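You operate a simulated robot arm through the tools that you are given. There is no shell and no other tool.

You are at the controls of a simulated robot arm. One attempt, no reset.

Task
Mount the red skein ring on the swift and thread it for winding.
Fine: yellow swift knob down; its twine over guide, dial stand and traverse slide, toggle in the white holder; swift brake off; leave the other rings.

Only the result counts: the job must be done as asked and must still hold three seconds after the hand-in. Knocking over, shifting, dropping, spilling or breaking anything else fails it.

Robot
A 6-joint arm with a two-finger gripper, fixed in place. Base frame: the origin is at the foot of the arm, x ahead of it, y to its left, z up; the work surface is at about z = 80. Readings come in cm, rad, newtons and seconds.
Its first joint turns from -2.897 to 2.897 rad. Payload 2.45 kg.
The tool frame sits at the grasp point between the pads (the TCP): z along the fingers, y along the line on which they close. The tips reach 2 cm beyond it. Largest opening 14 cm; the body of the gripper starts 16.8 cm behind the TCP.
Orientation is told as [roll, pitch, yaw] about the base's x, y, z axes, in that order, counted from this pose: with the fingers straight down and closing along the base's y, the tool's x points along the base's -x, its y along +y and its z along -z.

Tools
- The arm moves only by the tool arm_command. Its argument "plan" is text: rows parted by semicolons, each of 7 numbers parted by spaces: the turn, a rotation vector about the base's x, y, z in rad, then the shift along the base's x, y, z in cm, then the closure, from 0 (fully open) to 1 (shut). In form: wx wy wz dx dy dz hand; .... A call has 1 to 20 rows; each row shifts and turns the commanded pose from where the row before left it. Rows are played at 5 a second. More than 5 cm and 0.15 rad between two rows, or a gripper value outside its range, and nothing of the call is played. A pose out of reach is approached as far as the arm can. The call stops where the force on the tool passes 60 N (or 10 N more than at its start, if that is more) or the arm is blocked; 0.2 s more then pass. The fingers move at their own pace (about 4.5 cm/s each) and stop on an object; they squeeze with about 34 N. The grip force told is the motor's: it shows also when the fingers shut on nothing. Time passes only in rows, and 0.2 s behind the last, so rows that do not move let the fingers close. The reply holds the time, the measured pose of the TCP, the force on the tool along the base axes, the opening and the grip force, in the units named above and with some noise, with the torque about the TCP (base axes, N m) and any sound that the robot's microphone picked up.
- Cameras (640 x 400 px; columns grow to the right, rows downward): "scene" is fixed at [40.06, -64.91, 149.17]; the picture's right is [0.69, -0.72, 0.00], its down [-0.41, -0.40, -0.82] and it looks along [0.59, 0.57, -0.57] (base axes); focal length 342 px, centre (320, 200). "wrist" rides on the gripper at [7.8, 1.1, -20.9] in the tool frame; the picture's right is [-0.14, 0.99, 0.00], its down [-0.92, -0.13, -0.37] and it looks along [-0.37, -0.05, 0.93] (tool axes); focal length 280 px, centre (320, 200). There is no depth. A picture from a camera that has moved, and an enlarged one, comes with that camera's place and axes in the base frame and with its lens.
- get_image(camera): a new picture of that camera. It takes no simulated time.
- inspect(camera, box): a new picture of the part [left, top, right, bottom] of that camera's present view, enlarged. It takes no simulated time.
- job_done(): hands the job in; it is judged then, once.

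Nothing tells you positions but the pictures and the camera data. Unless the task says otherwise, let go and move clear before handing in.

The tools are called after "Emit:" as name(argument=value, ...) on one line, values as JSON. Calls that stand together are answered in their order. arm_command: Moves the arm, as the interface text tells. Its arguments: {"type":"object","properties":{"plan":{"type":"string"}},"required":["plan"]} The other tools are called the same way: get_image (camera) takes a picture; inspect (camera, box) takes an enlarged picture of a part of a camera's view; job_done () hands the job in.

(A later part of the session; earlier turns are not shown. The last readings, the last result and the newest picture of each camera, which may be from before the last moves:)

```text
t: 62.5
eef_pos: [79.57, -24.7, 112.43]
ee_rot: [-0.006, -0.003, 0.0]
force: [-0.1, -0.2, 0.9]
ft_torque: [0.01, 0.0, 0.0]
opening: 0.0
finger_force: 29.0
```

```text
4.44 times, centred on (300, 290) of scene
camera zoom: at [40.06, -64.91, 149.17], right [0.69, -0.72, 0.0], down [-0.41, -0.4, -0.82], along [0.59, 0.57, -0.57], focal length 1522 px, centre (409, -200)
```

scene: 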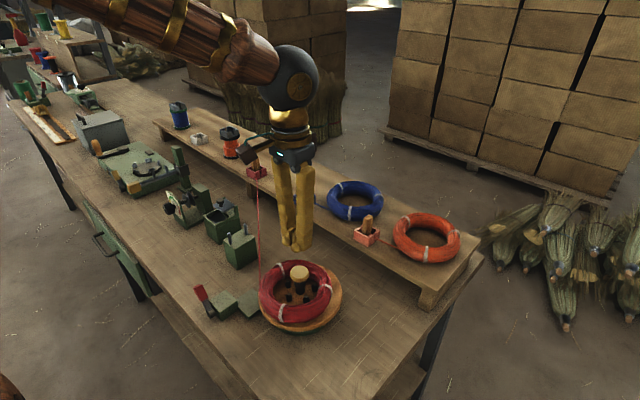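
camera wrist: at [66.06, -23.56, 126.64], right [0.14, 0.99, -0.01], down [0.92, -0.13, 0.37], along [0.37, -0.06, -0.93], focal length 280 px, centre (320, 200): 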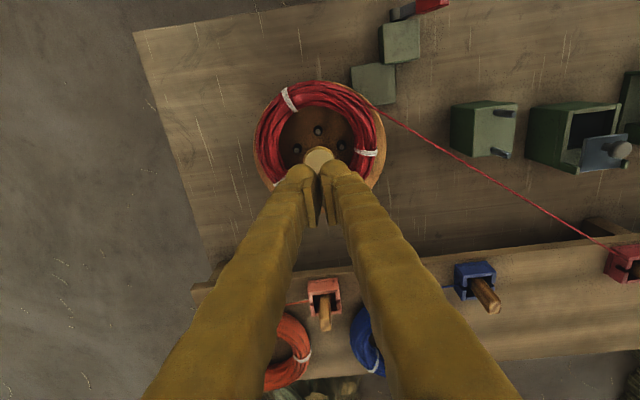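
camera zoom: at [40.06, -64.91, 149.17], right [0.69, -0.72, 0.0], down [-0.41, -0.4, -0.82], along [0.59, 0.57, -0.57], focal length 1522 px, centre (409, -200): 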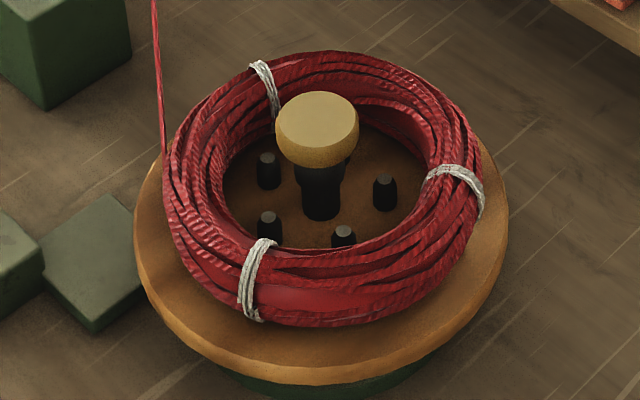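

Ring is now nearly centred (offset ≈(-0.2,-0.4)). I'll give it one small +y nudge from the -y side.

Emit:
arm_command(plan="0 0 0 -1.6 -4.6 0 1;0 0 0 -1.6 -4.6 0 1;0 0 0 -1.6 -4.5 -1 1;0 0 0 0 -0.4 -4.5 1;0 0 0 0 0 -4.5 1;0 0 0 0 0 -4.5 1;0 0 0 0 0 -4.5 1;0 0 0 0 0 -4.2 1;0 0 0 0 0.8 0 1;0 0 0 0 0.5 0 1;0 0 0 0 0.3 0 1;0 0 0 0 0 0 1")

Emit:
inspect(camera="scene", box=[245, 245, 355, 335])

Emit:
get_image(camera="wrist")

```text
t: 65.1
eef_pos: [74.49, -37.26, 89.29]
ee_rot: [-0.005, -0.003, -0.002]
force: [0.7, -0.1, -0.5]
ft_torque: [0.0, 0.02, -0.02]
opening: 0.0
finger_force: 29.4
```

```text
4.44 times, centred on (300, 290) of scene
camera zoom: at [40.06, -64.91, 149.17], right [0.69, -0.72, 0.0], down [-0.41, -0.4, -0.82], along [0.59, 0.57, -0.57], focal length 1522 px, centre (409, -200)
```

zoom: 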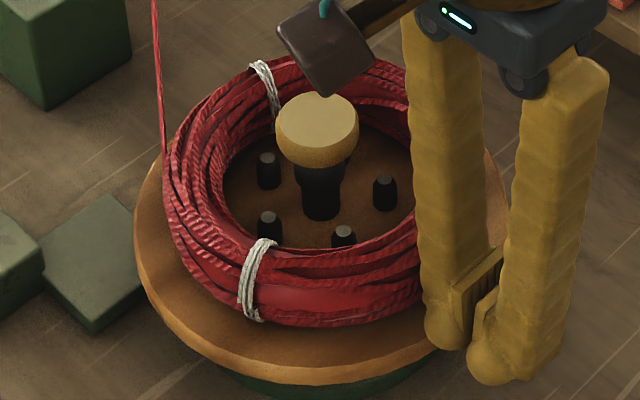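

```text
taken
camera wrist: at [66.46, -35.92, 110.03], right [0.14, 0.99, -0.01], down [0.92, -0.13, 0.37], along [0.37, -0.06, -0.93], focal length 280 px, centre (320, 200)
```

wrist: 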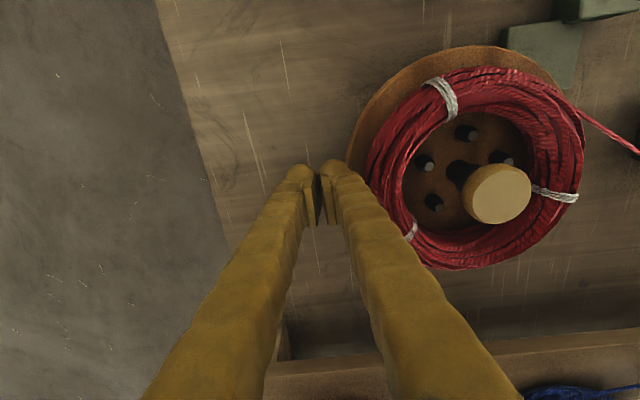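

Emit:
arm_command(plan="0 0 0 0 0.4 0 1;0 0 0 0 0.3 0 1;0 0 0 0 0.3 0 1;0 0 0 0 0.3 0 1;0 0 0 0 0 0 1")

Emit:
inspect(camera="scene", box=[245, 245, 355, 335])

Emit:
inspect(camera="wrist", box=[300, 40, 600, 280])

```text
t: 66.3
eef_pos: [74.52, -35.83, 89.27]
ee_rot: [-0.004, -0.004, -0.002]
force: [-0.4, 0.3, 0.7]
ft_torque: [0.01, 0.02, -0.02]
opening: 0.01
finger_force: 29.2
```

```text
4.44 times, centred on (300, 290) of scene
camera zoom: at [40.06, -64.91, 149.17], right [0.69, -0.72, 0.0], down [-0.41, -0.4, -0.82], along [0.59, 0.57, -0.57], focal length 1522 px, centre (409, -200)
```

zoom: 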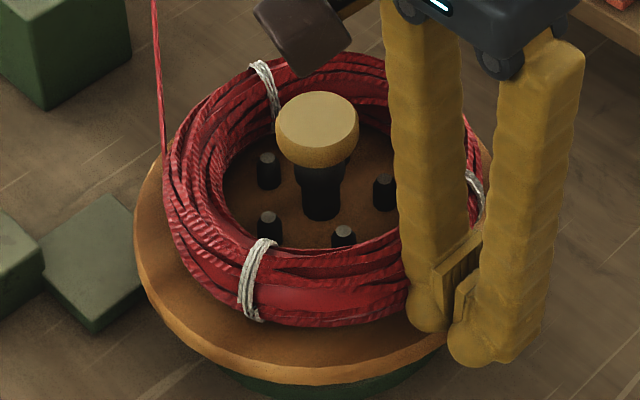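

```text
1.67 times, centred on (450, 160) of wrist
camera zoom: at [66.49, -34.69, 110.13], right [0.14, 0.99, -0.01], down [0.92, -0.13, 0.37], along [0.37, -0.06, -0.93], focal length 467 px, centre (103, 267)
```

zoom: 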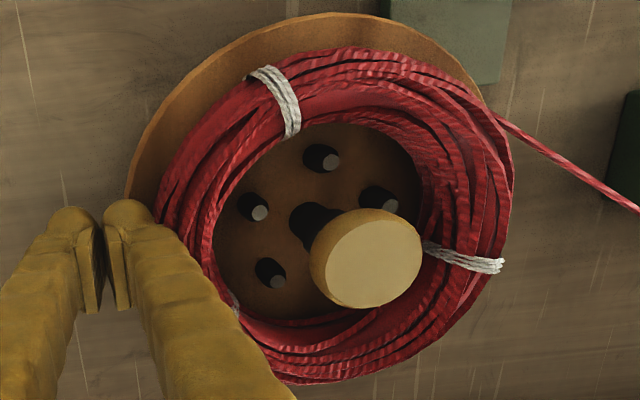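

Emit:
arm_command(plan="0 0 0 0 0.3 0 1;0 0 0 0 0.3 0 1;0 0 0 0 0.2 0 1;0 0 0 0 0 0 1")

Emit:
inspect(camera="scene", box=[245, 245, 355, 335])

```text
t: 67.3
eef_pos: [74.53, -35.23, 89.21]
ee_rot: [-0.004, -0.003, 0.0]
force: [-0.6, -1.1, 0.7]
ft_torque: [0.02, -0.03, 0.0]
opening: 0.0
finger_force: 29.3
```

```text
4.44 times, centred on (300, 290) of scene
camera zoom: at [40.06, -64.91, 149.17], right [0.69, -0.72, 0.0], down [-0.41, -0.4, -0.82], along [0.59, 0.57, -0.57], focal length 1522 px, centre (409, -200)
```

zoom: 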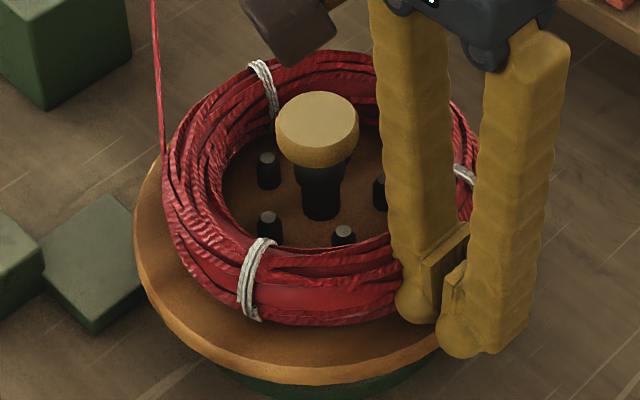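

Emit:
arm_command(plan="0 0 0 0 0.2 0 1;0 0 0 0 0.15 0 1;0 0 0 0 0 0 1;0 0 0 0 -1 0 1;0 0 0 0 -2.5 1 1;0 0 0 0 0 4.5 1;0 0 0 0 0 4.5 1;0 0 0 0 0 4.5 1;0 0 0 0 0 4.5 1;0 0 0 1.5 4.5 1 1;0 0 0 1.5 4.5 1 1;0 0 0 1.5 4.5 1 1;0 0 0 0 0 0 1")

Emit:
inspect(camera="wrist", box=[220, 30, 420, 180])

Emit:
inspect(camera="scene", box=[245, 245, 355, 335])

```text
t: 70.1
eef_pos: [78.8, -24.77, 111.27]
ee_rot: [-0.005, -0.004, -0.001]
force: [0.7, -0.7, -0.6]
ft_torque: [0.02, 0.01, 0.01]
opening: 0.01
finger_force: 29.2
```

```text
2.67 times, centred on (320, 105) of wrist
camera zoom: at [70.81, -23.59, 131.95], right [0.14, 0.99, -0.01], down [0.92, -0.13, 0.37], along [0.37, -0.06, -0.93], focal length 748 px, centre (320, 453)
```

zoom: 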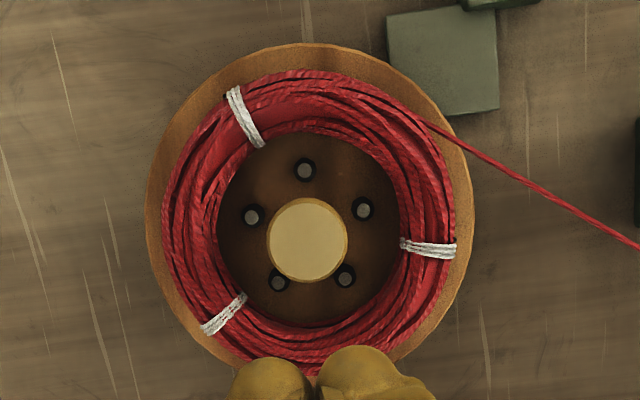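

```text
4.44 times, centred on (300, 290) of scene
camera zoom: at [40.06, -64.91, 149.17], right [0.69, -0.72, 0.0], down [-0.41, -0.4, -0.82], along [0.59, 0.57, -0.57], focal length 1522 px, centre (409, -200)
```

zoom: 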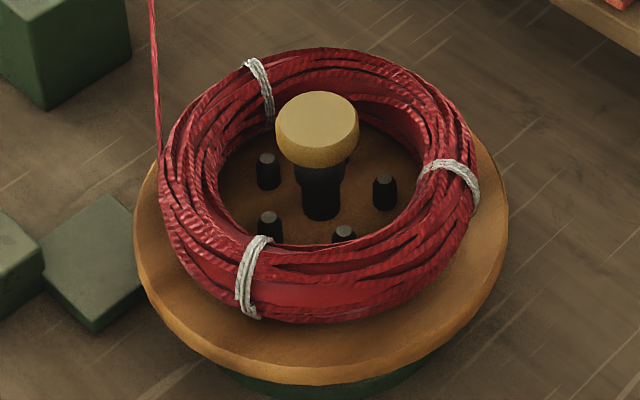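

Ring is centred on the pegs now. I press the knob down again at (74.8,-25.1).

Emit:
arm_command(plan="0 0 0 -4 -0.3 -1 1;0 0 0 0 0 -4.5 1;0 0 0 0 0 -4.5 1;0 0 0 0 0 -4 1;0 0 0 0 0 -1.5 1;0 0 0 0 0 -0.5 1;0 0 0 0 0 -0.5 1;0 0 0 0 0 -0.5 1;0 0 0 0 0 -0.5 1;0 0 0 0 0 -0.4 1;0 0 0 0 0 -0.3 1;0 0 0 0 0 -0.3 1;0 0 0 0 0 0 1")

Emit:
inspect(camera="scene", box=[245, 245, 355, 335])

```text
t: 72.9
eef_pos: [75.05, -25.03, 92.88]
ee_rot: [-0.005, -0.004, -0.002]
force: [-0.2, -0.4, 0.0]
ft_torque: [0.02, -0.03, 0.0]
opening: 0.0
finger_force: 29.2
```

```text
4.44 times, centred on (300, 290) of scene
camera zoom: at [40.06, -64.91, 149.17], right [0.69, -0.72, 0.0], down [-0.41, -0.4, -0.82], along [0.59, 0.57, -0.57], focal length 1522 px, centre (409, -200)
```

zoom: 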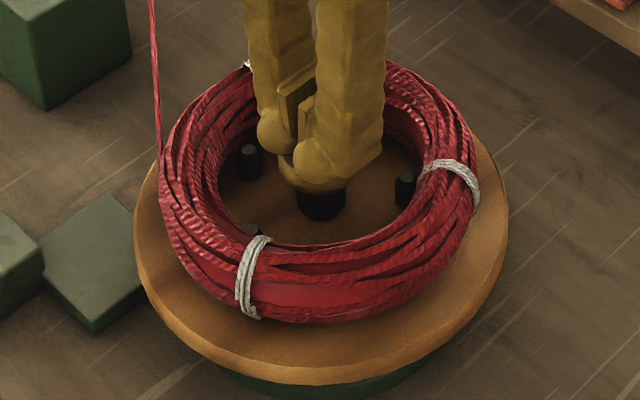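

Emit:
arm_command(plan="0 0 0 0 0 -0.2 1;0 0 0 0 0 -0.2 1;0 0 0 0 0 -0.2 1;0 0 0 0 0 -0.2 1;0 0 0 0 0 0 1")

Emit:
inspect(camera="scene", box=[245, 245, 355, 335])

```text
t: 73.9
eef_pos: [75.03, -25.15, 92.63]
ee_rot: [-0.007, -0.011, 0.0]
force: [-1.3, 1.3, 24.0]
ft_torque: [0.03, 0.0, 0.02]
opening: 0.58
finger_force: 29.6
stopped in row 4: the force on the tool passed its limit at 64 N (the readings are from after the stop); the commanded pose is now the measured one
```

```text
4.44 times, centred on (300, 290) of scene
camera zoom: at [40.06, -64.91, 149.17], right [0.69, -0.72, 0.0], down [-0.41, -0.4, -0.82], along [0.59, 0.57, -0.57], focal length 1522 px, centre (409, -200)
```

zoom: 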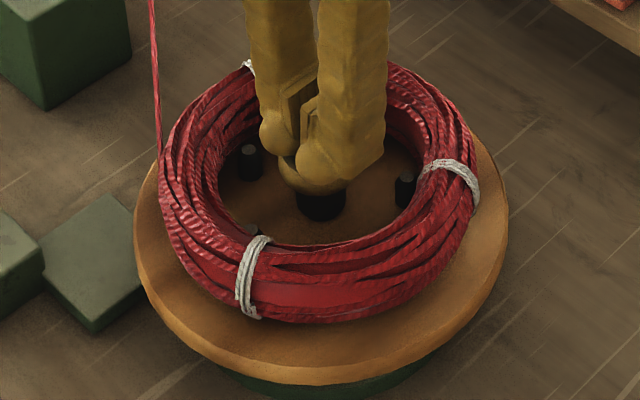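

The knob meets its hard stop at the same height, so it is fully down with the ring centred. Now I rise and survey the guide, dial stand and traverse from above for exact coordinates.

Emit:
arm_command(plan="0 0 0 0 0 0.5 1;0 0 0 0 0 3.5 1;0 0 0 0 0 4.5 1;0 0 0 0 1 4.5 1;0 0 0 0 4.5 2 1;0 0 0 0 4.5 0 1;0 0 0 0 4.5 0 1;0 0 0 0 4.5 0 1;0 0 0 0 4.5 0 1;0 0 0 0 4 0 1;0 0 0 0 0 0 1")

Emit:
get_image(camera="wrist")

Emit:
inspect(camera="wrist", box=[220, 60, 440, 200])

Emit:
inspect(camera="scene", box=[245, 245, 355, 335])

```text
t: 76.3
eef_pos: [75.11, 2.19, 107.03]
ee_rot: [-0.008, -0.006, -0.003]
force: [0.6, 0.3, 0.1]
ft_torque: [-0.02, -0.02, 0.0]
opening: 0.01
finger_force: 28.9
```

```text
taken
camera wrist: at [67.01, 3.46, 127.83], right [0.14, 0.99, -0.01], down [0.92, -0.13, 0.38], along [0.37, -0.06, -0.93], focal length 280 px, centre (320, 200)
```

wrist: 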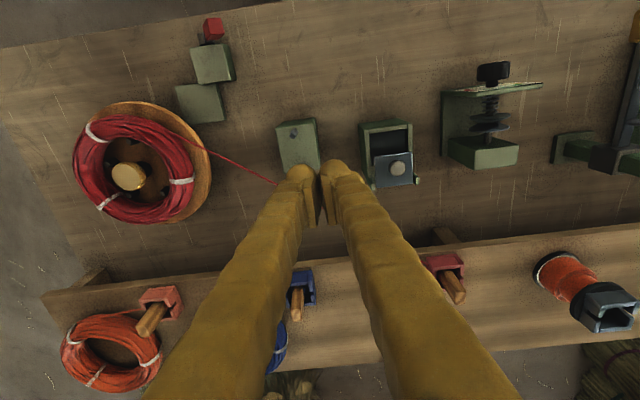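

```text
2.86 times, centred on (330, 130) of wrist
camera zoom: at [67.01, 3.46, 127.83], right [0.14, 0.99, -0.01], down [0.92, -0.13, 0.38], along [0.37, -0.06, -0.93], focal length 801 px, centre (291, 400)
```

zoom: 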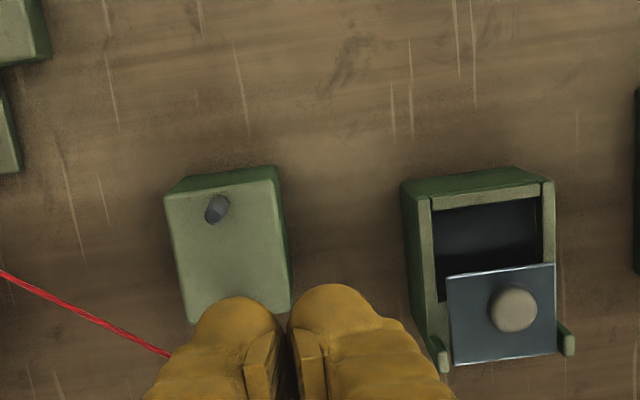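

```text
4.44 times, centred on (300, 290) of scene
camera zoom: at [40.06, -64.91, 149.17], right [0.69, -0.72, 0.0], down [-0.41, -0.4, -0.82], along [0.59, 0.57, -0.57], focal length 1522 px, centre (409, -200)
```

zoom: 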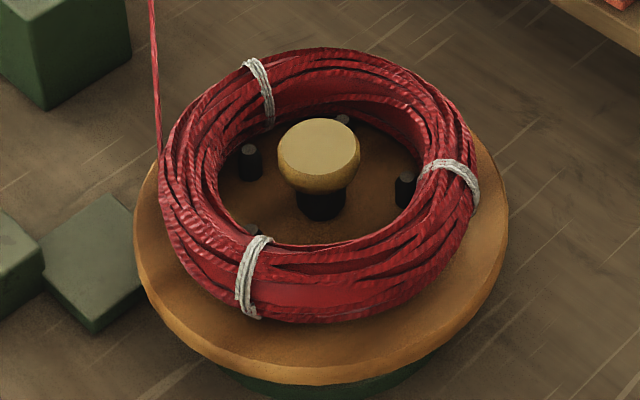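

Guide pins are at x≈72.4 and 77.5, y≈-0.85, tips z≈91.5; dial discs near x≈74.2/75.5, y≈25.6. I'll get a closer view of the dial stand and traverse.

Emit:
arm_command(plan="0 0 0 1 4.5 0 1;0 0 0 1 4.5 0 1;0 0 0 1 4.5 0 1;0 0 0 1 4.5 0 1;0 0 0 0 4.5 0 1;0 0 0 0 0 0 1")

Emit:
get_image(camera="wrist")

Emit:
inspect(camera="wrist", box=[250, 50, 450, 180])

Emit:
inspect(camera="wrist", box=[400, 40, 640, 240])

```text
t: 77.7
eef_pos: [79.32, 24.63, 107.21]
ee_rot: [-0.007, -0.006, -0.001]
force: [-0.5, -0.7, 0.1]
ft_torque: [0.0, -0.01, 0.01]
opening: 0.0
finger_force: 29.5
```

```text
taken
camera wrist: at [71.17, 25.85, 128.06], right [0.14, 0.99, -0.01], down [0.92, -0.13, 0.38], along [0.37, -0.06, -0.93], focal length 280 px, centre (320, 200)
```

wrist: 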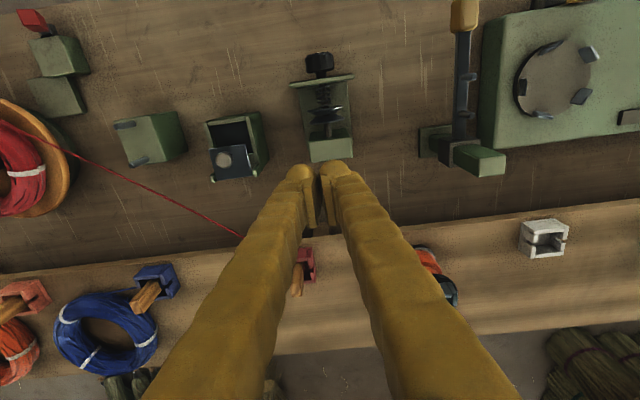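

```text
3.08 times, centred on (350, 115) of wrist
camera zoom: at [71.17, 25.85, 128.06], right [0.14, 0.99, -0.01], down [0.92, -0.13, 0.38], along [0.37, -0.06, -0.93], focal length 863 px, centre (228, 462)
```

zoom: 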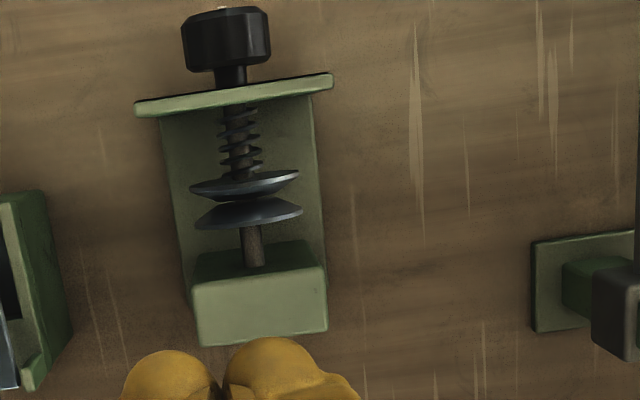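

```text
2.00 times, centred on (520, 140) of wrist
camera zoom: at [71.17, 25.85, 128.06], right [0.14, 0.99, -0.01], down [0.92, -0.13, 0.38], along [0.37, -0.06, -0.93], focal length 561 px, centre (-80, 320)
```

zoom: 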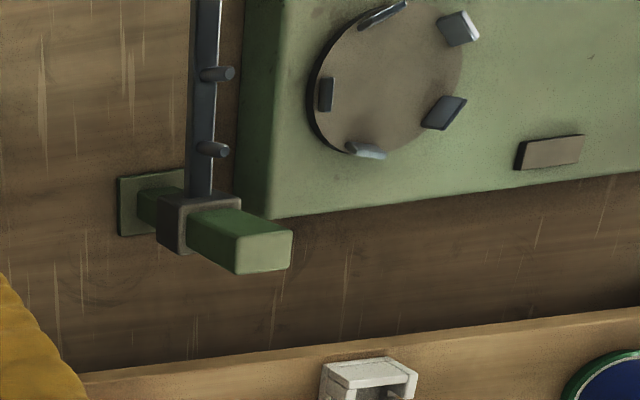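

Emit:
inspect(camera="wrist", box=[500, 200, 600, 275])

Emit:
inspect(camera="scene", box=[180, 120, 230, 155])

Emit:
inspect(camera="scene", box=[235, 150, 285, 190])

```text
5.33 times, centred on (550, 238) of wrist
camera zoom: at [71.17, 25.85, 128.06], right [0.14, 0.99, -0.01], down [0.92, -0.13, 0.38], along [0.37, -0.06, -0.93], focal length 1495 px, centre (-907, 0)
```

zoom: 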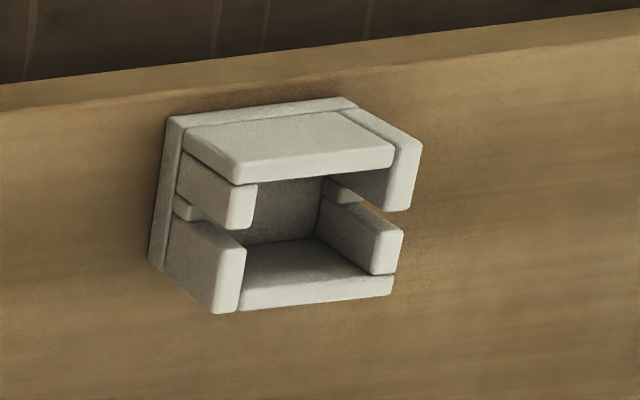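

```text
11.43 times, centred on (205, 138) of scene
camera zoom: at [40.06, -64.91, 149.17], right [0.69, -0.72, 0.0], down [-0.41, -0.4, -0.82], along [0.59, 0.57, -0.57], focal length 3914 px, centre (1634, 914)
```

zoom: 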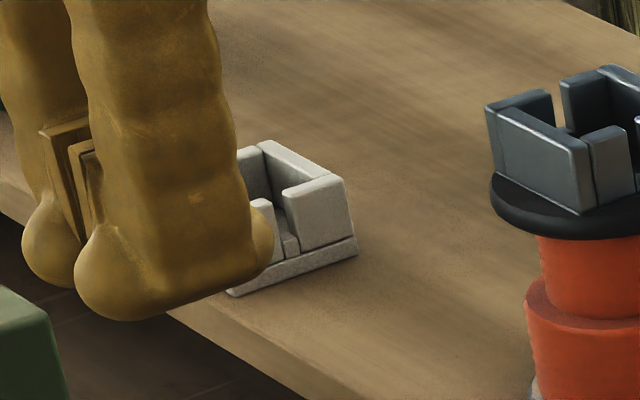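

```text
10.00 times, centred on (260, 170) of scene
camera zoom: at [40.06, -64.91, 149.17], right [0.69, -0.72, 0.0], down [-0.41, -0.4, -0.82], along [0.59, 0.57, -0.57], focal length 3425 px, centre (920, 500)
```

zoom: 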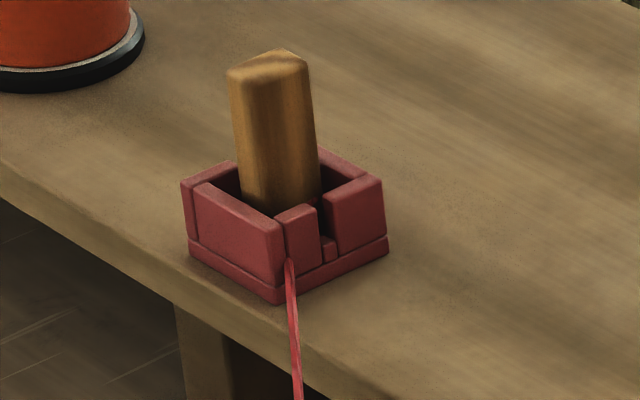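

White holder near (96.3,55.1) has slots on its ±y faces, same as the red one. I test reach with an empty gripper: tilt outward 0.6 rad and go above the white holder.

Emit:
arm_command(plan="0 -0.15 0 0 0 1 1;0 -0.15 0 0 0 1 1;0 -0.15 0 0 0 0 1;0 -0.15 0 0 0 0 1;0 0 0 2 4 0 1;0 0 0 2 4 0 1;0 0 0 2 4 0 1;0 0 0 2 4 0 1;0 0 0 2 4 0 1;0 0 0 2 4 0 1;0 0 0 2 4 0 1;0 0 0 0 2.5 0 1;0 0 0 0 0 0 1")

Emit:
get_image(camera="wrist")

Emit:
get_image(camera="scene")

```text
t: 80.5
eef_pos: [93.13, 55.56, 109.03]
ee_rot: [-0.003, -0.606, -0.002]
force: [0.9, -0.4, 0.4]
ft_torque: [0.02, -0.02, 0.0]
opening: 0.02
finger_force: 29.3
```

```text
taken
camera wrist: at [74.67, 56.85, 121.71], right [0.12, 0.99, 0.07], down [0.55, -0.13, 0.83], along [0.83, -0.06, -0.56], focal length 280 px, centre (320, 200)
```

wrist: 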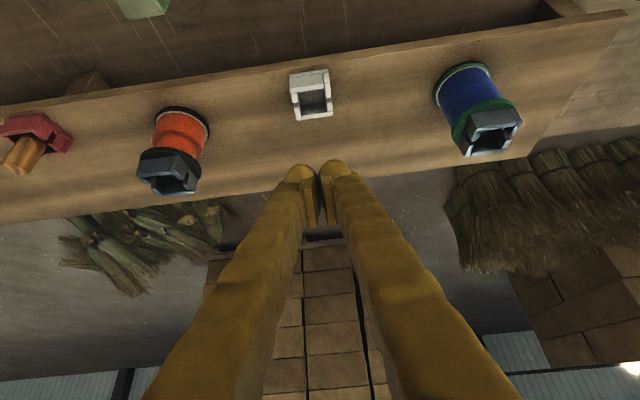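

```text
taken
```

scene: 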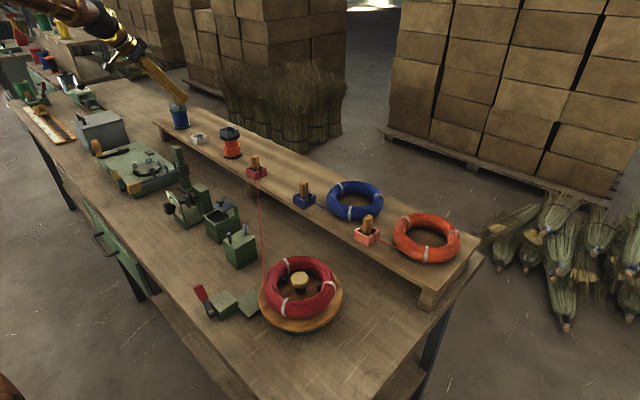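

Emit:
arm_command(plan="0 0 0 1 -0.2 -4 1;0 0 0 1 -0.2 -4 1;0 0 0 0.8 0 -3 1;0 0 0 0 0 0 1")

Emit:
get_image(camera="wrist")

Emit:
inspect(camera="wrist", box=[260, 60, 380, 150])

Emit:
inspect(camera="scene", box=[150, 90, 250, 165])

```text
t: 81.5
eef_pos: [95.64, 54.97, 98.41]
ee_rot: [-0.005, -0.607, -0.001]
force: [-0.1, 0.0, 0.5]
ft_torque: [0.0, -0.02, 0.0]
opening: 0.0
finger_force: 29.5
```

```text
taken
camera wrist: at [77.24, 56.25, 110.94], right [0.12, 0.99, 0.07], down [0.55, -0.13, 0.83], along [0.83, -0.06, -0.56], focal length 280 px, centre (320, 200)
```

wrist: 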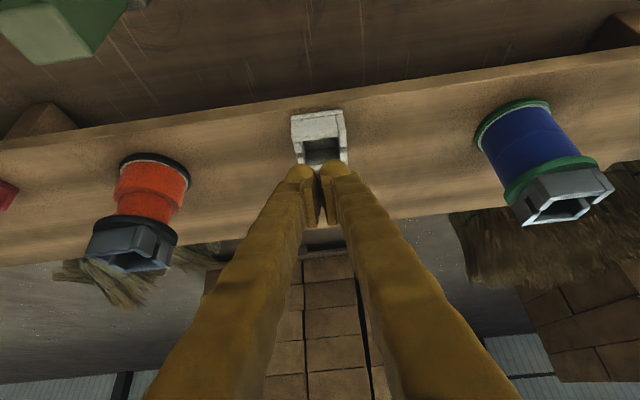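

```text
4.44 times, centred on (320, 105) of wrist
camera zoom: at [77.24, 56.25, 110.94], right [0.12, 0.99, 0.07], down [0.55, -0.13, 0.83], along [0.83, -0.06, -0.56], focal length 1246 px, centre (320, 622)
```

zoom: 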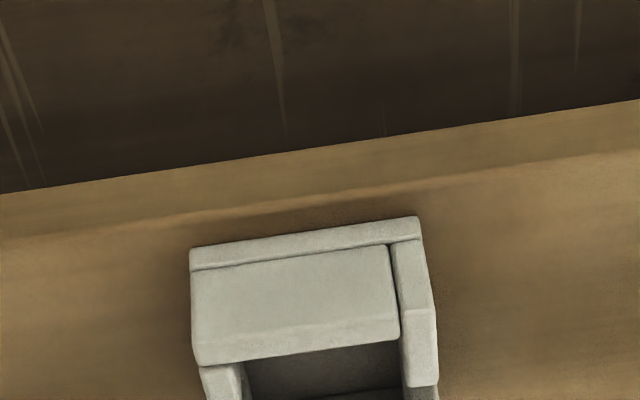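

```text
5.33 times, centred on (200, 128) of scene
camera zoom: at [40.06, -64.91, 149.17], right [0.69, -0.72, 0.0], down [-0.41, -0.4, -0.82], along [0.59, 0.57, -0.57], focal length 1826 px, centre (960, 587)
```

zoom: 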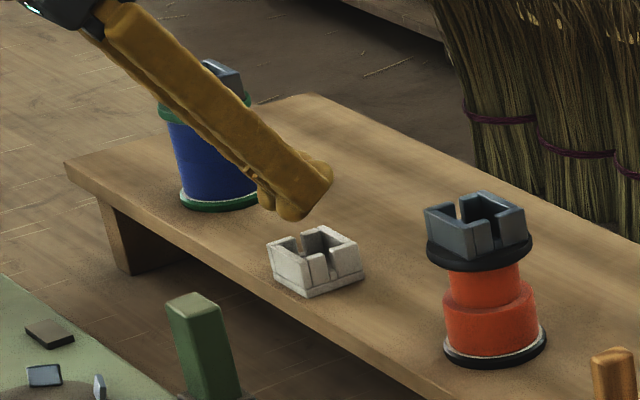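

Reach is fine, and the white holder's centre is ≈(96.4,55.3), rim z≈93.3. Now I go to the red toggle with the same tilt, opening the fingers.

Emit:
arm_command(plan="0 0 0 0 0 4.8 1;0 0 0 -1 0 4.8 1;0 0 0 -0.5 -4.2 0 0.8;0 0 0 -0.5 -4.2 0 0.6;0 0 0 -0.5 -4.2 0 0.6;0 0 0 -0.5 -4.2 0 0.6;0 0 0 0 -4.2 0 0.6;0 0 0 0 -4.2 0 0.6;0 0 0 0 -4.2 0 0.6;0 0 0 0 -4.2 0 0.6;0 0 0 0 -2.9 0 0.6;0 0 0 0 0 0 0.6")

Emit:
get_image(camera="wrist")

Emit:
inspect(camera="wrist", box=[250, 40, 400, 160])

Emit:
get_image(camera="scene")

```text
t: 84.1
eef_pos: [92.82, 18.33, 108.15]
ee_rot: [-0.006, -0.606, -0.003]
force: [0.0, 1.0, 0.2]
ft_torque: [-0.02, 0.0, 0.02]
opening: 5.61
finger_force: 0.0
```

```text
taken
camera wrist: at [74.4, 19.53, 120.73], right [0.12, 0.99, 0.07], down [0.55, -0.13, 0.83], along [0.83, -0.06, -0.56], focal length 280 px, centre (320, 200)
```

wrist: 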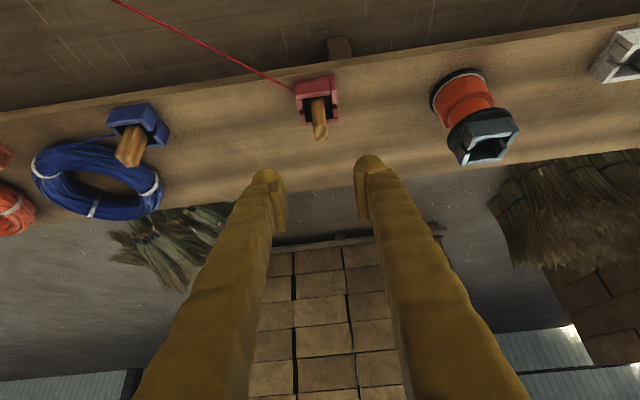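

```text
3.33 times, centred on (325, 100) of wrist
camera zoom: at [74.4, 19.53, 120.73], right [0.12, 0.99, 0.07], down [0.55, -0.13, 0.83], along [0.83, -0.06, -0.56], focal length 935 px, centre (303, 533)
```

zoom: 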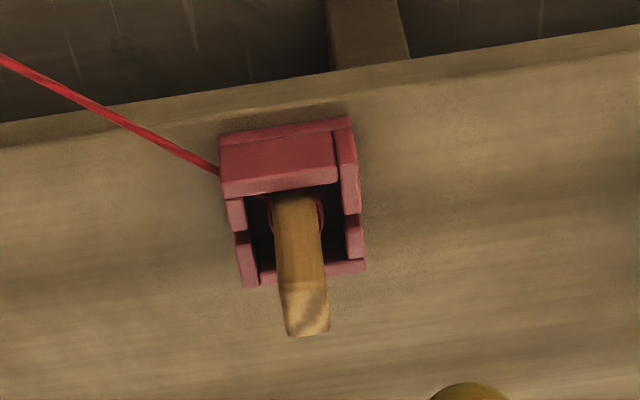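

```text
taken
```

scene: 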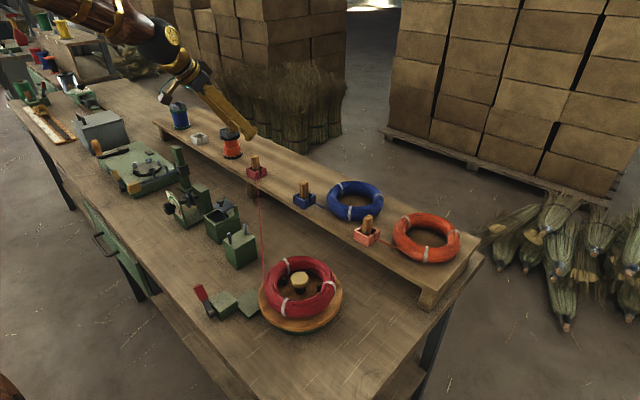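

The red toggle stands at ≈(96.2,18.8), top z≈97.4, with the twine tied around its lower part. I descend to straddle it.

Emit:
arm_command(plan="0 0 0 1.7 0.25 -2.5 0.65;0 0 0 1.7 0.2 -2.5 0.65;0 0 0 0 0 -3 0.65;0 0 0 0 0 -2 0.65;0 0 0 0 0 0 0.65")

Emit:
get_image(camera="wrist")

Emit:
inspect(camera="scene", box=[215, 130, 295, 190])

```text
t: 85.3
eef_pos: [96.26, 18.9, 98.01]
ee_rot: [-0.006, -0.606, -0.001]
force: [-0.5, 0.4, 0.0]
ft_torque: [-0.04, 0.03, 0.01]
opening: 4.9
finger_force: 0.1
```

```text
taken
camera wrist: at [77.79, 20.06, 110.57], right [0.12, 0.99, 0.07], down [0.55, -0.13, 0.83], along [0.83, -0.06, -0.56], focal length 280 px, centre (320, 200)
```

wrist: 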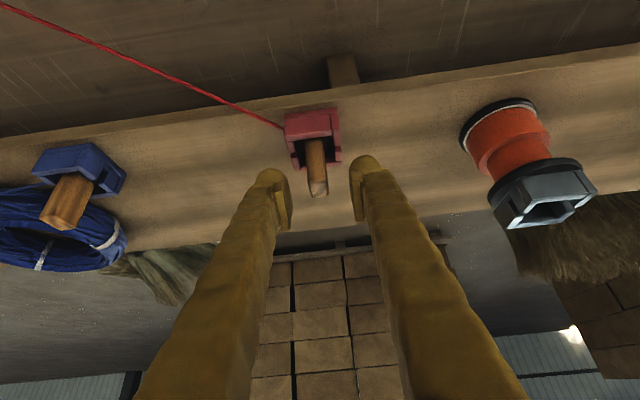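

```text
6.67 times, centred on (255, 160) of scene
camera zoom: at [40.06, -64.91, 149.17], right [0.69, -0.72, 0.0], down [-0.41, -0.4, -0.82], along [0.59, 0.57, -0.57], focal length 2283 px, centre (753, 467)
```

zoom: 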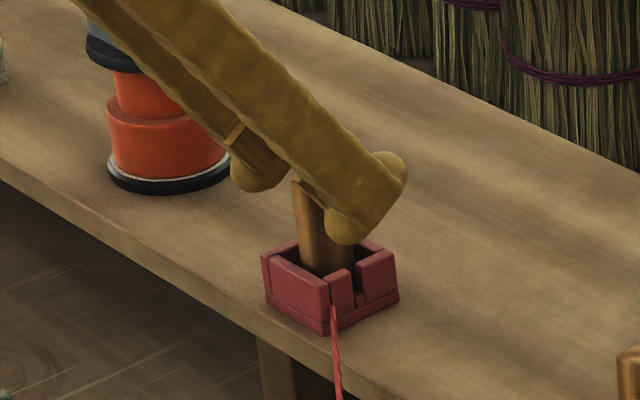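

Emit:
arm_command(plan="0 0 0 0 -0.05 -1 0.65;0 0 0 0 0 -0.7 0.65;0 0 0 0 0 0 0.75;0 0 0 0 0 0 0.85;0 0 0 0 0 0 1;0 0 0 0 0 0 1;0 0 0 0 0 0 1")

Emit:
get_image(camera="wrist")

Emit:
inspect(camera="scene", box=[215, 130, 295, 190])

```text
t: 86.9
eef_pos: [96.38, 18.92, 96.15]
ee_rot: [-0.006, -0.606, -0.003]
force: [0.2, 0.0, 0.7]
ft_torque: [0.01, -0.03, 0.02]
opening: 1.42
finger_force: 33.8
```

```text
taken
camera wrist: at [77.83, 20.05, 108.86], right [0.12, 0.99, 0.07], down [0.55, -0.13, 0.83], along [0.83, -0.06, -0.56], focal length 280 px, centre (320, 200)
```

wrist: 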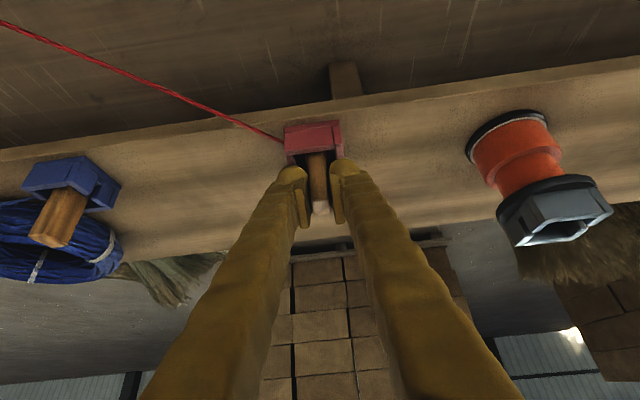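

```text
6.67 times, centred on (255, 160) of scene
camera zoom: at [40.06, -64.91, 149.17], right [0.69, -0.72, 0.0], down [-0.41, -0.4, -0.82], along [0.59, 0.57, -0.57], focal length 2283 px, centre (753, 467)
```

zoom: 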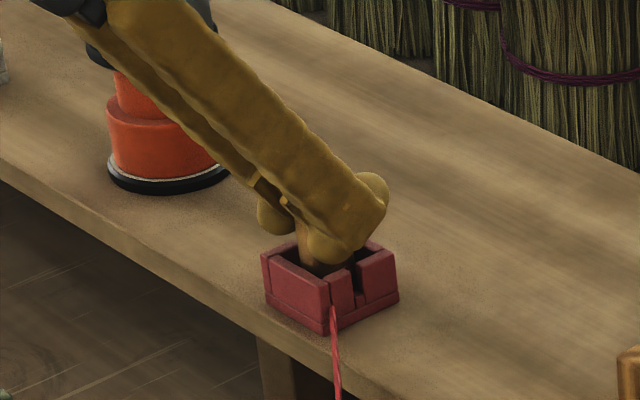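

Toggle gripped (1.4 cm). I lift it slowly out of the red holder.

Emit:
arm_command(plan="0 0 0 0 0 0.6 1;0 0 0 0 0 1 1;0 0 0 0 0 1.5 1;0 0 0 0 0 2 1;0 0 0 0 0 2 1;0 0 0 0 0 0 1")

Emit:
get_image(camera="wrist")

Emit:
inspect(camera="scene", box=[205, 110, 315, 190])

Emit:
get_image(camera="scene")

```text
t: 88.3
eef_pos: [96.06, 19.07, 103.36]
ee_rot: [-0.004, -0.608, -0.004]
force: [1.1, 0.0, -1.1]
ft_torque: [-0.02, 0.01, 0.02]
opening: 1.43
finger_force: 34.4
```

```text
taken
camera wrist: at [77.61, 20.2, 116.07], right [0.12, 0.99, 0.07], down [0.55, -0.13, 0.83], along [0.83, -0.06, -0.56], focal length 280 px, centre (320, 200)
```

wrist: 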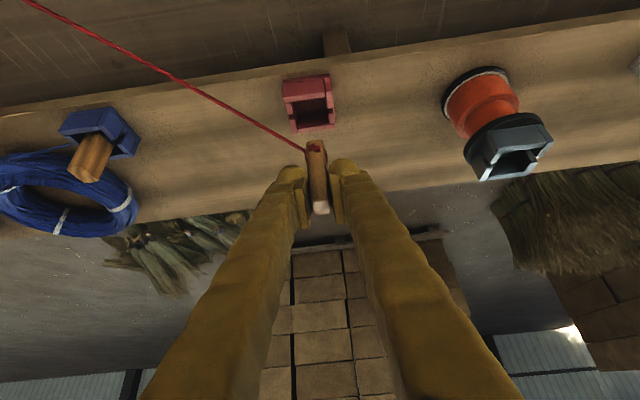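

```text
5.00 times, centred on (260, 150) of scene
camera zoom: at [40.06, -64.91, 149.17], right [0.69, -0.72, 0.0], down [-0.41, -0.4, -0.82], along [0.59, 0.57, -0.57], focal length 1712 px, centre (620, 450)
```

zoom: 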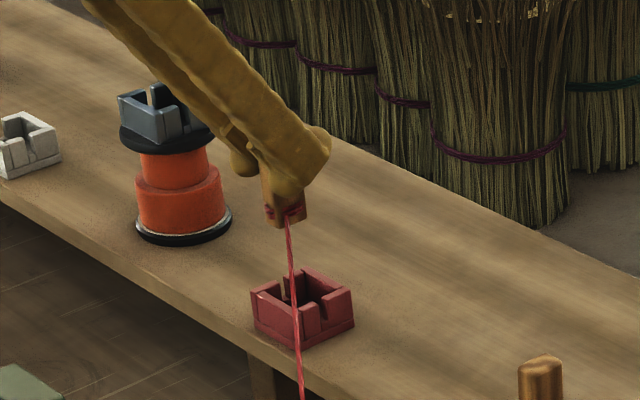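

```text
taken
```

scene: 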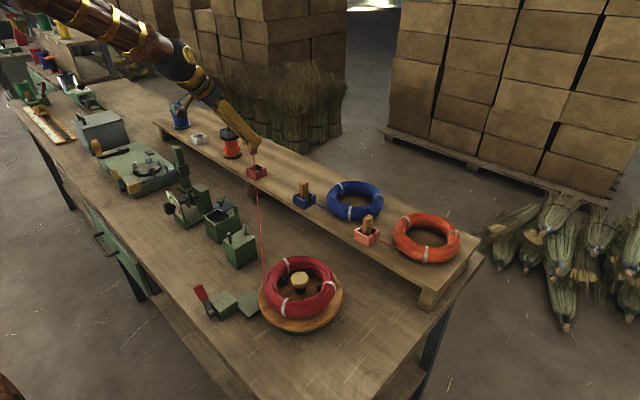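

The twine pays out freely. I carry the toggle high toward (76,5), just past the guide, so the twine crosses between the pins.

Emit:
arm_command(plan="0 0 0 -3.4 -2.3 0 1;0 0 0 -3.4 -2.3 0 1;0 0 0 -3.4 -2.3 0 1;0 0 0 -3.4 -2.4 0 1;0 0 0 -3.4 -2.4 0 1;0 0 0 -3.1 -2.4 0 1;0 0 0 0 0 0 1")

Emit:
get_image(camera="wrist")

Emit:
inspect(camera="scene", box=[190, 170, 350, 290])

```text
t: 89.9
eef_pos: [76.25, 4.67, 103.25]
ee_rot: [-0.006, -0.607, -0.003]
force: [0.5, -0.7, -0.3]
ft_torque: [0.0, 0.0, 0.0]
opening: 1.44
finger_force: 34.3
```

```text
taken
camera wrist: at [57.77, 5.87, 115.95], right [0.12, 0.99, 0.07], down [0.55, -0.13, 0.83], along [0.83, -0.06, -0.56], focal length 280 px, centre (320, 200)
```

wrist: 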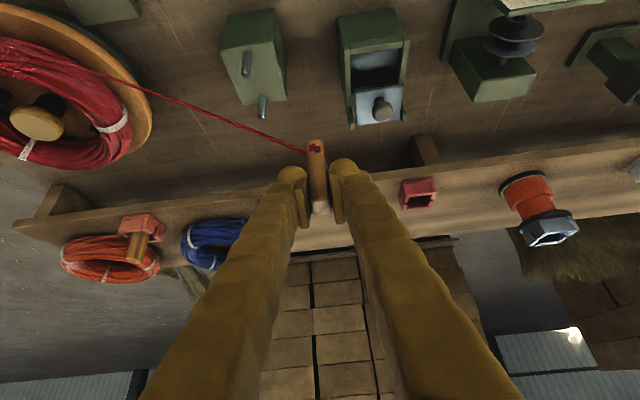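

```text
3.33 times, centred on (270, 230) of scene
camera zoom: at [40.06, -64.91, 149.17], right [0.69, -0.72, 0.0], down [-0.41, -0.4, -0.82], along [0.59, 0.57, -0.57], focal length 1142 px, centre (487, 100)
```

zoom: 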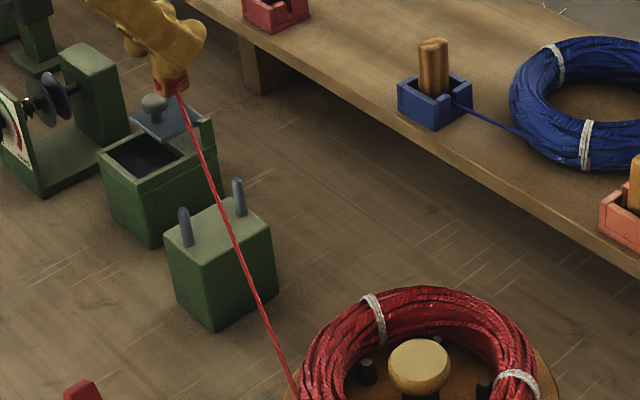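

The twine passes above the guide block. I lower the toggle behind it so the twine drops between the pins.

Emit:
arm_command(plan="0 0 0 0 0 -2 1;0 0 0 0 0 -2 1;0 0 0 0 0 -2 1;0 0 0 0 0 -1.5 1;0 0 0 0 0 0 1")

Emit:
get_image(camera="wrist")

Emit:
inspect(camera="scene", box=[190, 190, 310, 280])

```text
t: 91.1
eef_pos: [76.29, 4.64, 95.75]
ee_rot: [-0.006, -0.606, -0.002]
force: [-0.5, 0.6, 0.7]
ft_torque: [0.01, 0.01, -0.01]
opening: 1.41
finger_force: 33.8
```

```text
taken
camera wrist: at [57.8, 5.82, 108.39], right [0.12, 0.99, 0.07], down [0.55, -0.13, 0.83], along [0.83, -0.06, -0.56], focal length 280 px, centre (320, 200)
```

wrist: 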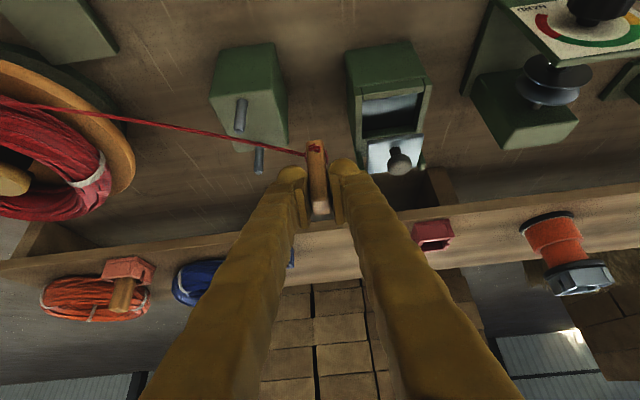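

```text
4.44 times, centred on (250, 235) of scene
camera zoom: at [40.06, -64.91, 149.17], right [0.69, -0.72, 0.0], down [-0.41, -0.4, -0.82], along [0.59, 0.57, -0.57], focal length 1522 px, centre (631, 44)
```

zoom: 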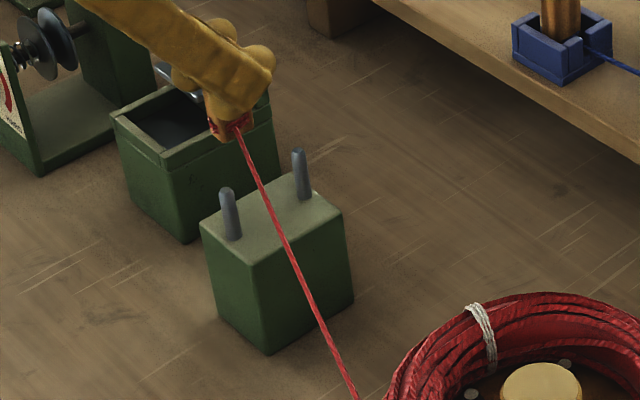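

The twine lies between the guide pins. I lower slightly more, align x to 74.7, then move along +y low over the box and dial discs.

Emit:
arm_command(plan="0 0 0 0 0 -0.9 1;0 0 0 -0.8 0 0 1;0 0 0 -0.8 0.5 0 1;0 0 0 0 2 0.6 1;0 0 0 0 2.5 0.7 1;0 0 0 0 3 0.5 1;0 0 0 0 3 0.5 1;0 0 0 0 3 0.2 1;0 0 0 0 0 0 1")

Emit:
get_image(camera="wrist")

Emit:
inspect(camera="scene", box=[150, 160, 310, 280])

```text
t: 93.1
eef_pos: [74.88, 18.97, 97.27]
ee_rot: [-0.006, -0.606, -0.002]
force: [0.5, 0.3, -0.2]
ft_torque: [0.02, 0.03, -0.01]
opening: 1.41
finger_force: 33.5
```

```text
taken
camera wrist: at [56.33, 20.15, 109.93], right [0.12, 0.99, 0.07], down [0.55, -0.13, 0.83], along [0.83, -0.06, -0.56], focal length 280 px, centre (320, 200)
```

wrist: 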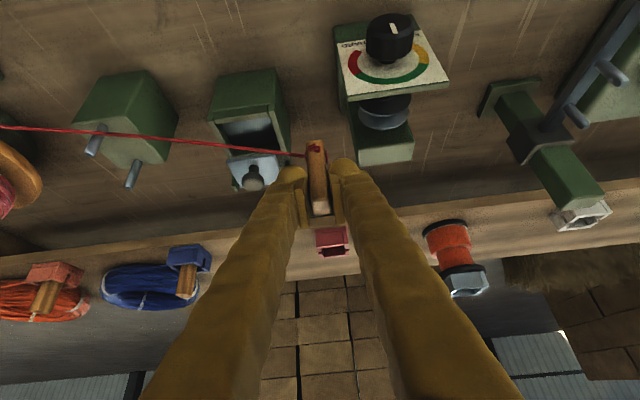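

```text
3.33 times, centred on (230, 220) of scene
camera zoom: at [40.06, -64.91, 149.17], right [0.69, -0.72, 0.0], down [-0.41, -0.4, -0.82], along [0.59, 0.57, -0.57], focal length 1142 px, centre (620, 133)
```

zoom: 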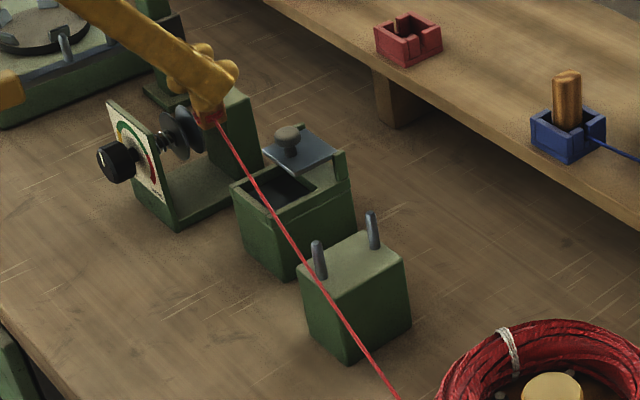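

Emit:
inspect(camera="scene", box=[210, 215, 265, 260])

Emit:
inspect(camera="wrist", box=[50, 90, 200, 200])

```text
8.89 times, centred on (238, 238) of scene
camera zoom: at [40.06, -64.91, 149.17], right [0.69, -0.72, 0.0], down [-0.41, -0.4, -0.82], along [0.59, 0.57, -0.57], focal length 3044 px, centre (1053, -133)
```

zoom: 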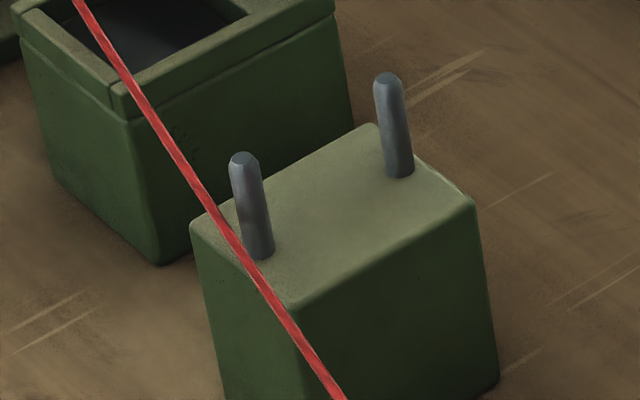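

```text
3.64 times, centred on (125, 145) of wrist
camera zoom: at [56.33, 20.15, 109.93], right [0.12, 0.99, 0.07], down [0.55, -0.13, 0.83], along [0.83, -0.06, -0.56], focal length 1020 px, centre (1029, 400)
```

zoom: 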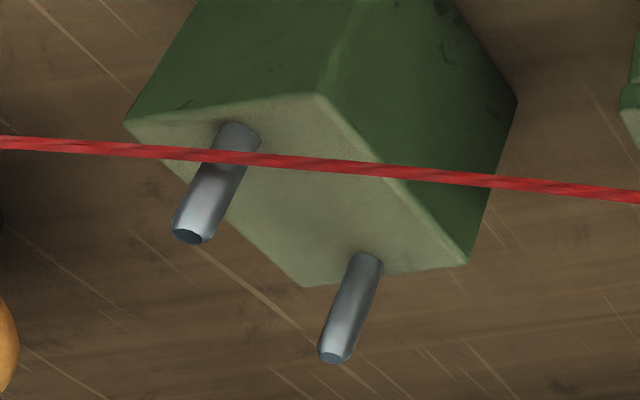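

The twine is a straight line and has passed pin A, so it was not seated deep enough. I'll go back, and lower the toggle deeper behind the guide so the twine lies right on the guide block between the pins.

Emit:
arm_command(plan="0 0 0 0 -2 3 1;0 0 0 0.3 -3 3 1;0 0 0 0.4 -3.5 0.7 1;0 0 0 0.4 -3.5 0 1;0 0 0 0.4 -2.3 0 1;0 0 0 0 0 -2.5 1;0 0 0 0 0 -2.5 1;0 0 0 0 0 -2.5 1;0 0 0 0 0 -2 1;0 0 0 0 0 0 1")

Emit:
inspect(camera="scene", box=[190, 200, 290, 275])

Emit:
get_image(camera="wrist")

```text
t: 95.3
eef_pos: [76.05, 4.44, 94.56]
ee_rot: [-0.006, -0.606, -0.003]
force: [-0.4, 0.8, 0.3]
ft_torque: [-0.03, -0.02, -0.01]
opening: 1.4
finger_force: 34.2
```

```text
5.33 times, centred on (240, 238) of scene
camera zoom: at [40.06, -64.91, 149.17], right [0.69, -0.72, 0.0], down [-0.41, -0.4, -0.82], along [0.59, 0.57, -0.57], focal length 1826 px, centre (747, 0)
```

zoom: 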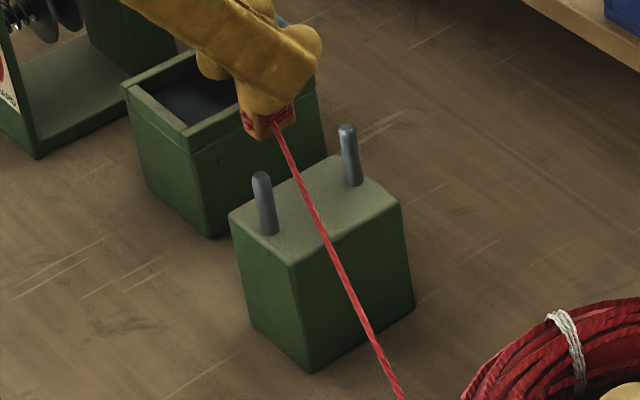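

```text
taken
camera wrist: at [57.51, 5.58, 107.19], right [0.12, 0.99, 0.07], down [0.55, -0.13, 0.83], along [0.83, -0.06, -0.56], focal length 280 px, centre (320, 200)
```

wrist: 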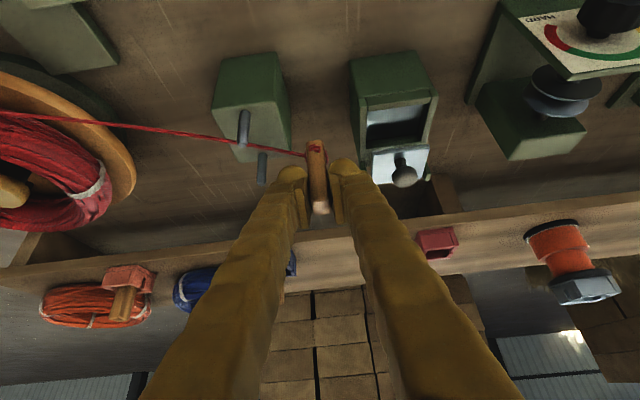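

Emit:
arm_command(plan="0 0 0 0 0.1 -1 1;0 0 0 0 0 -1 1;0 0 0 0 0 -0.5 1;0 0 0 0 0 -0.3 1;0 0 0 0 0 0 1")

Emit:
inspect(camera="scene", box=[190, 200, 290, 275])

Emit:
inspect(camera="wrist", box=[180, 60, 340, 220])

```text
t: 96.5
eef_pos: [75.93, 4.55, 91.87]
ee_rot: [-0.005, -0.605, -0.002]
force: [-0.1, -0.6, 0.0]
ft_torque: [0.01, 0.01, -0.01]
opening: 1.41
finger_force: 34.1
```

```text
5.33 times, centred on (240, 238) of scene
camera zoom: at [40.06, -64.91, 149.17], right [0.69, -0.72, 0.0], down [-0.41, -0.4, -0.82], along [0.59, 0.57, -0.57], focal length 1826 px, centre (747, 0)
```

zoom: 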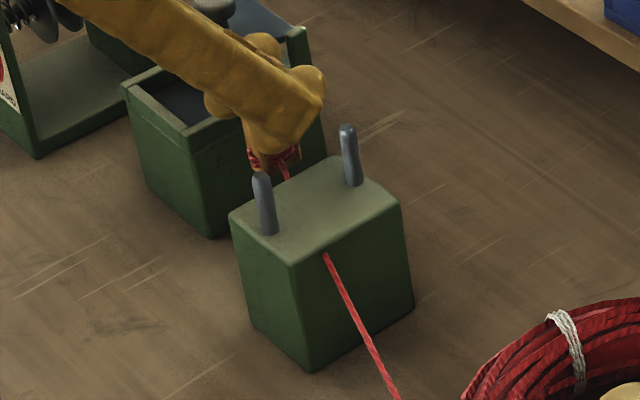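

```text
2.50 times, centred on (260, 140) of wrist
camera zoom: at [57.54, 5.75, 104.53], right [0.12, 0.99, 0.07], down [0.55, -0.13, 0.83], along [0.83, -0.06, -0.56], focal length 701 px, centre (470, 350)
```

zoom: 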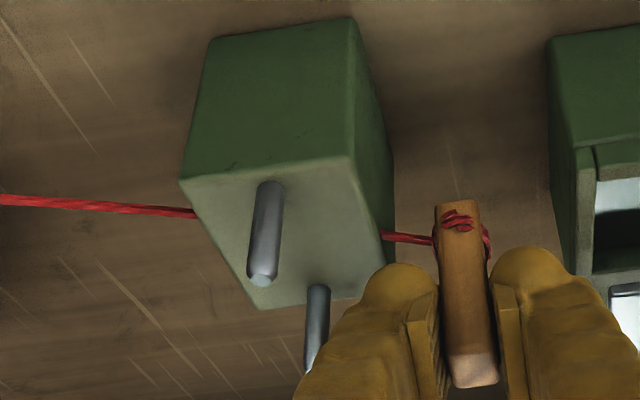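

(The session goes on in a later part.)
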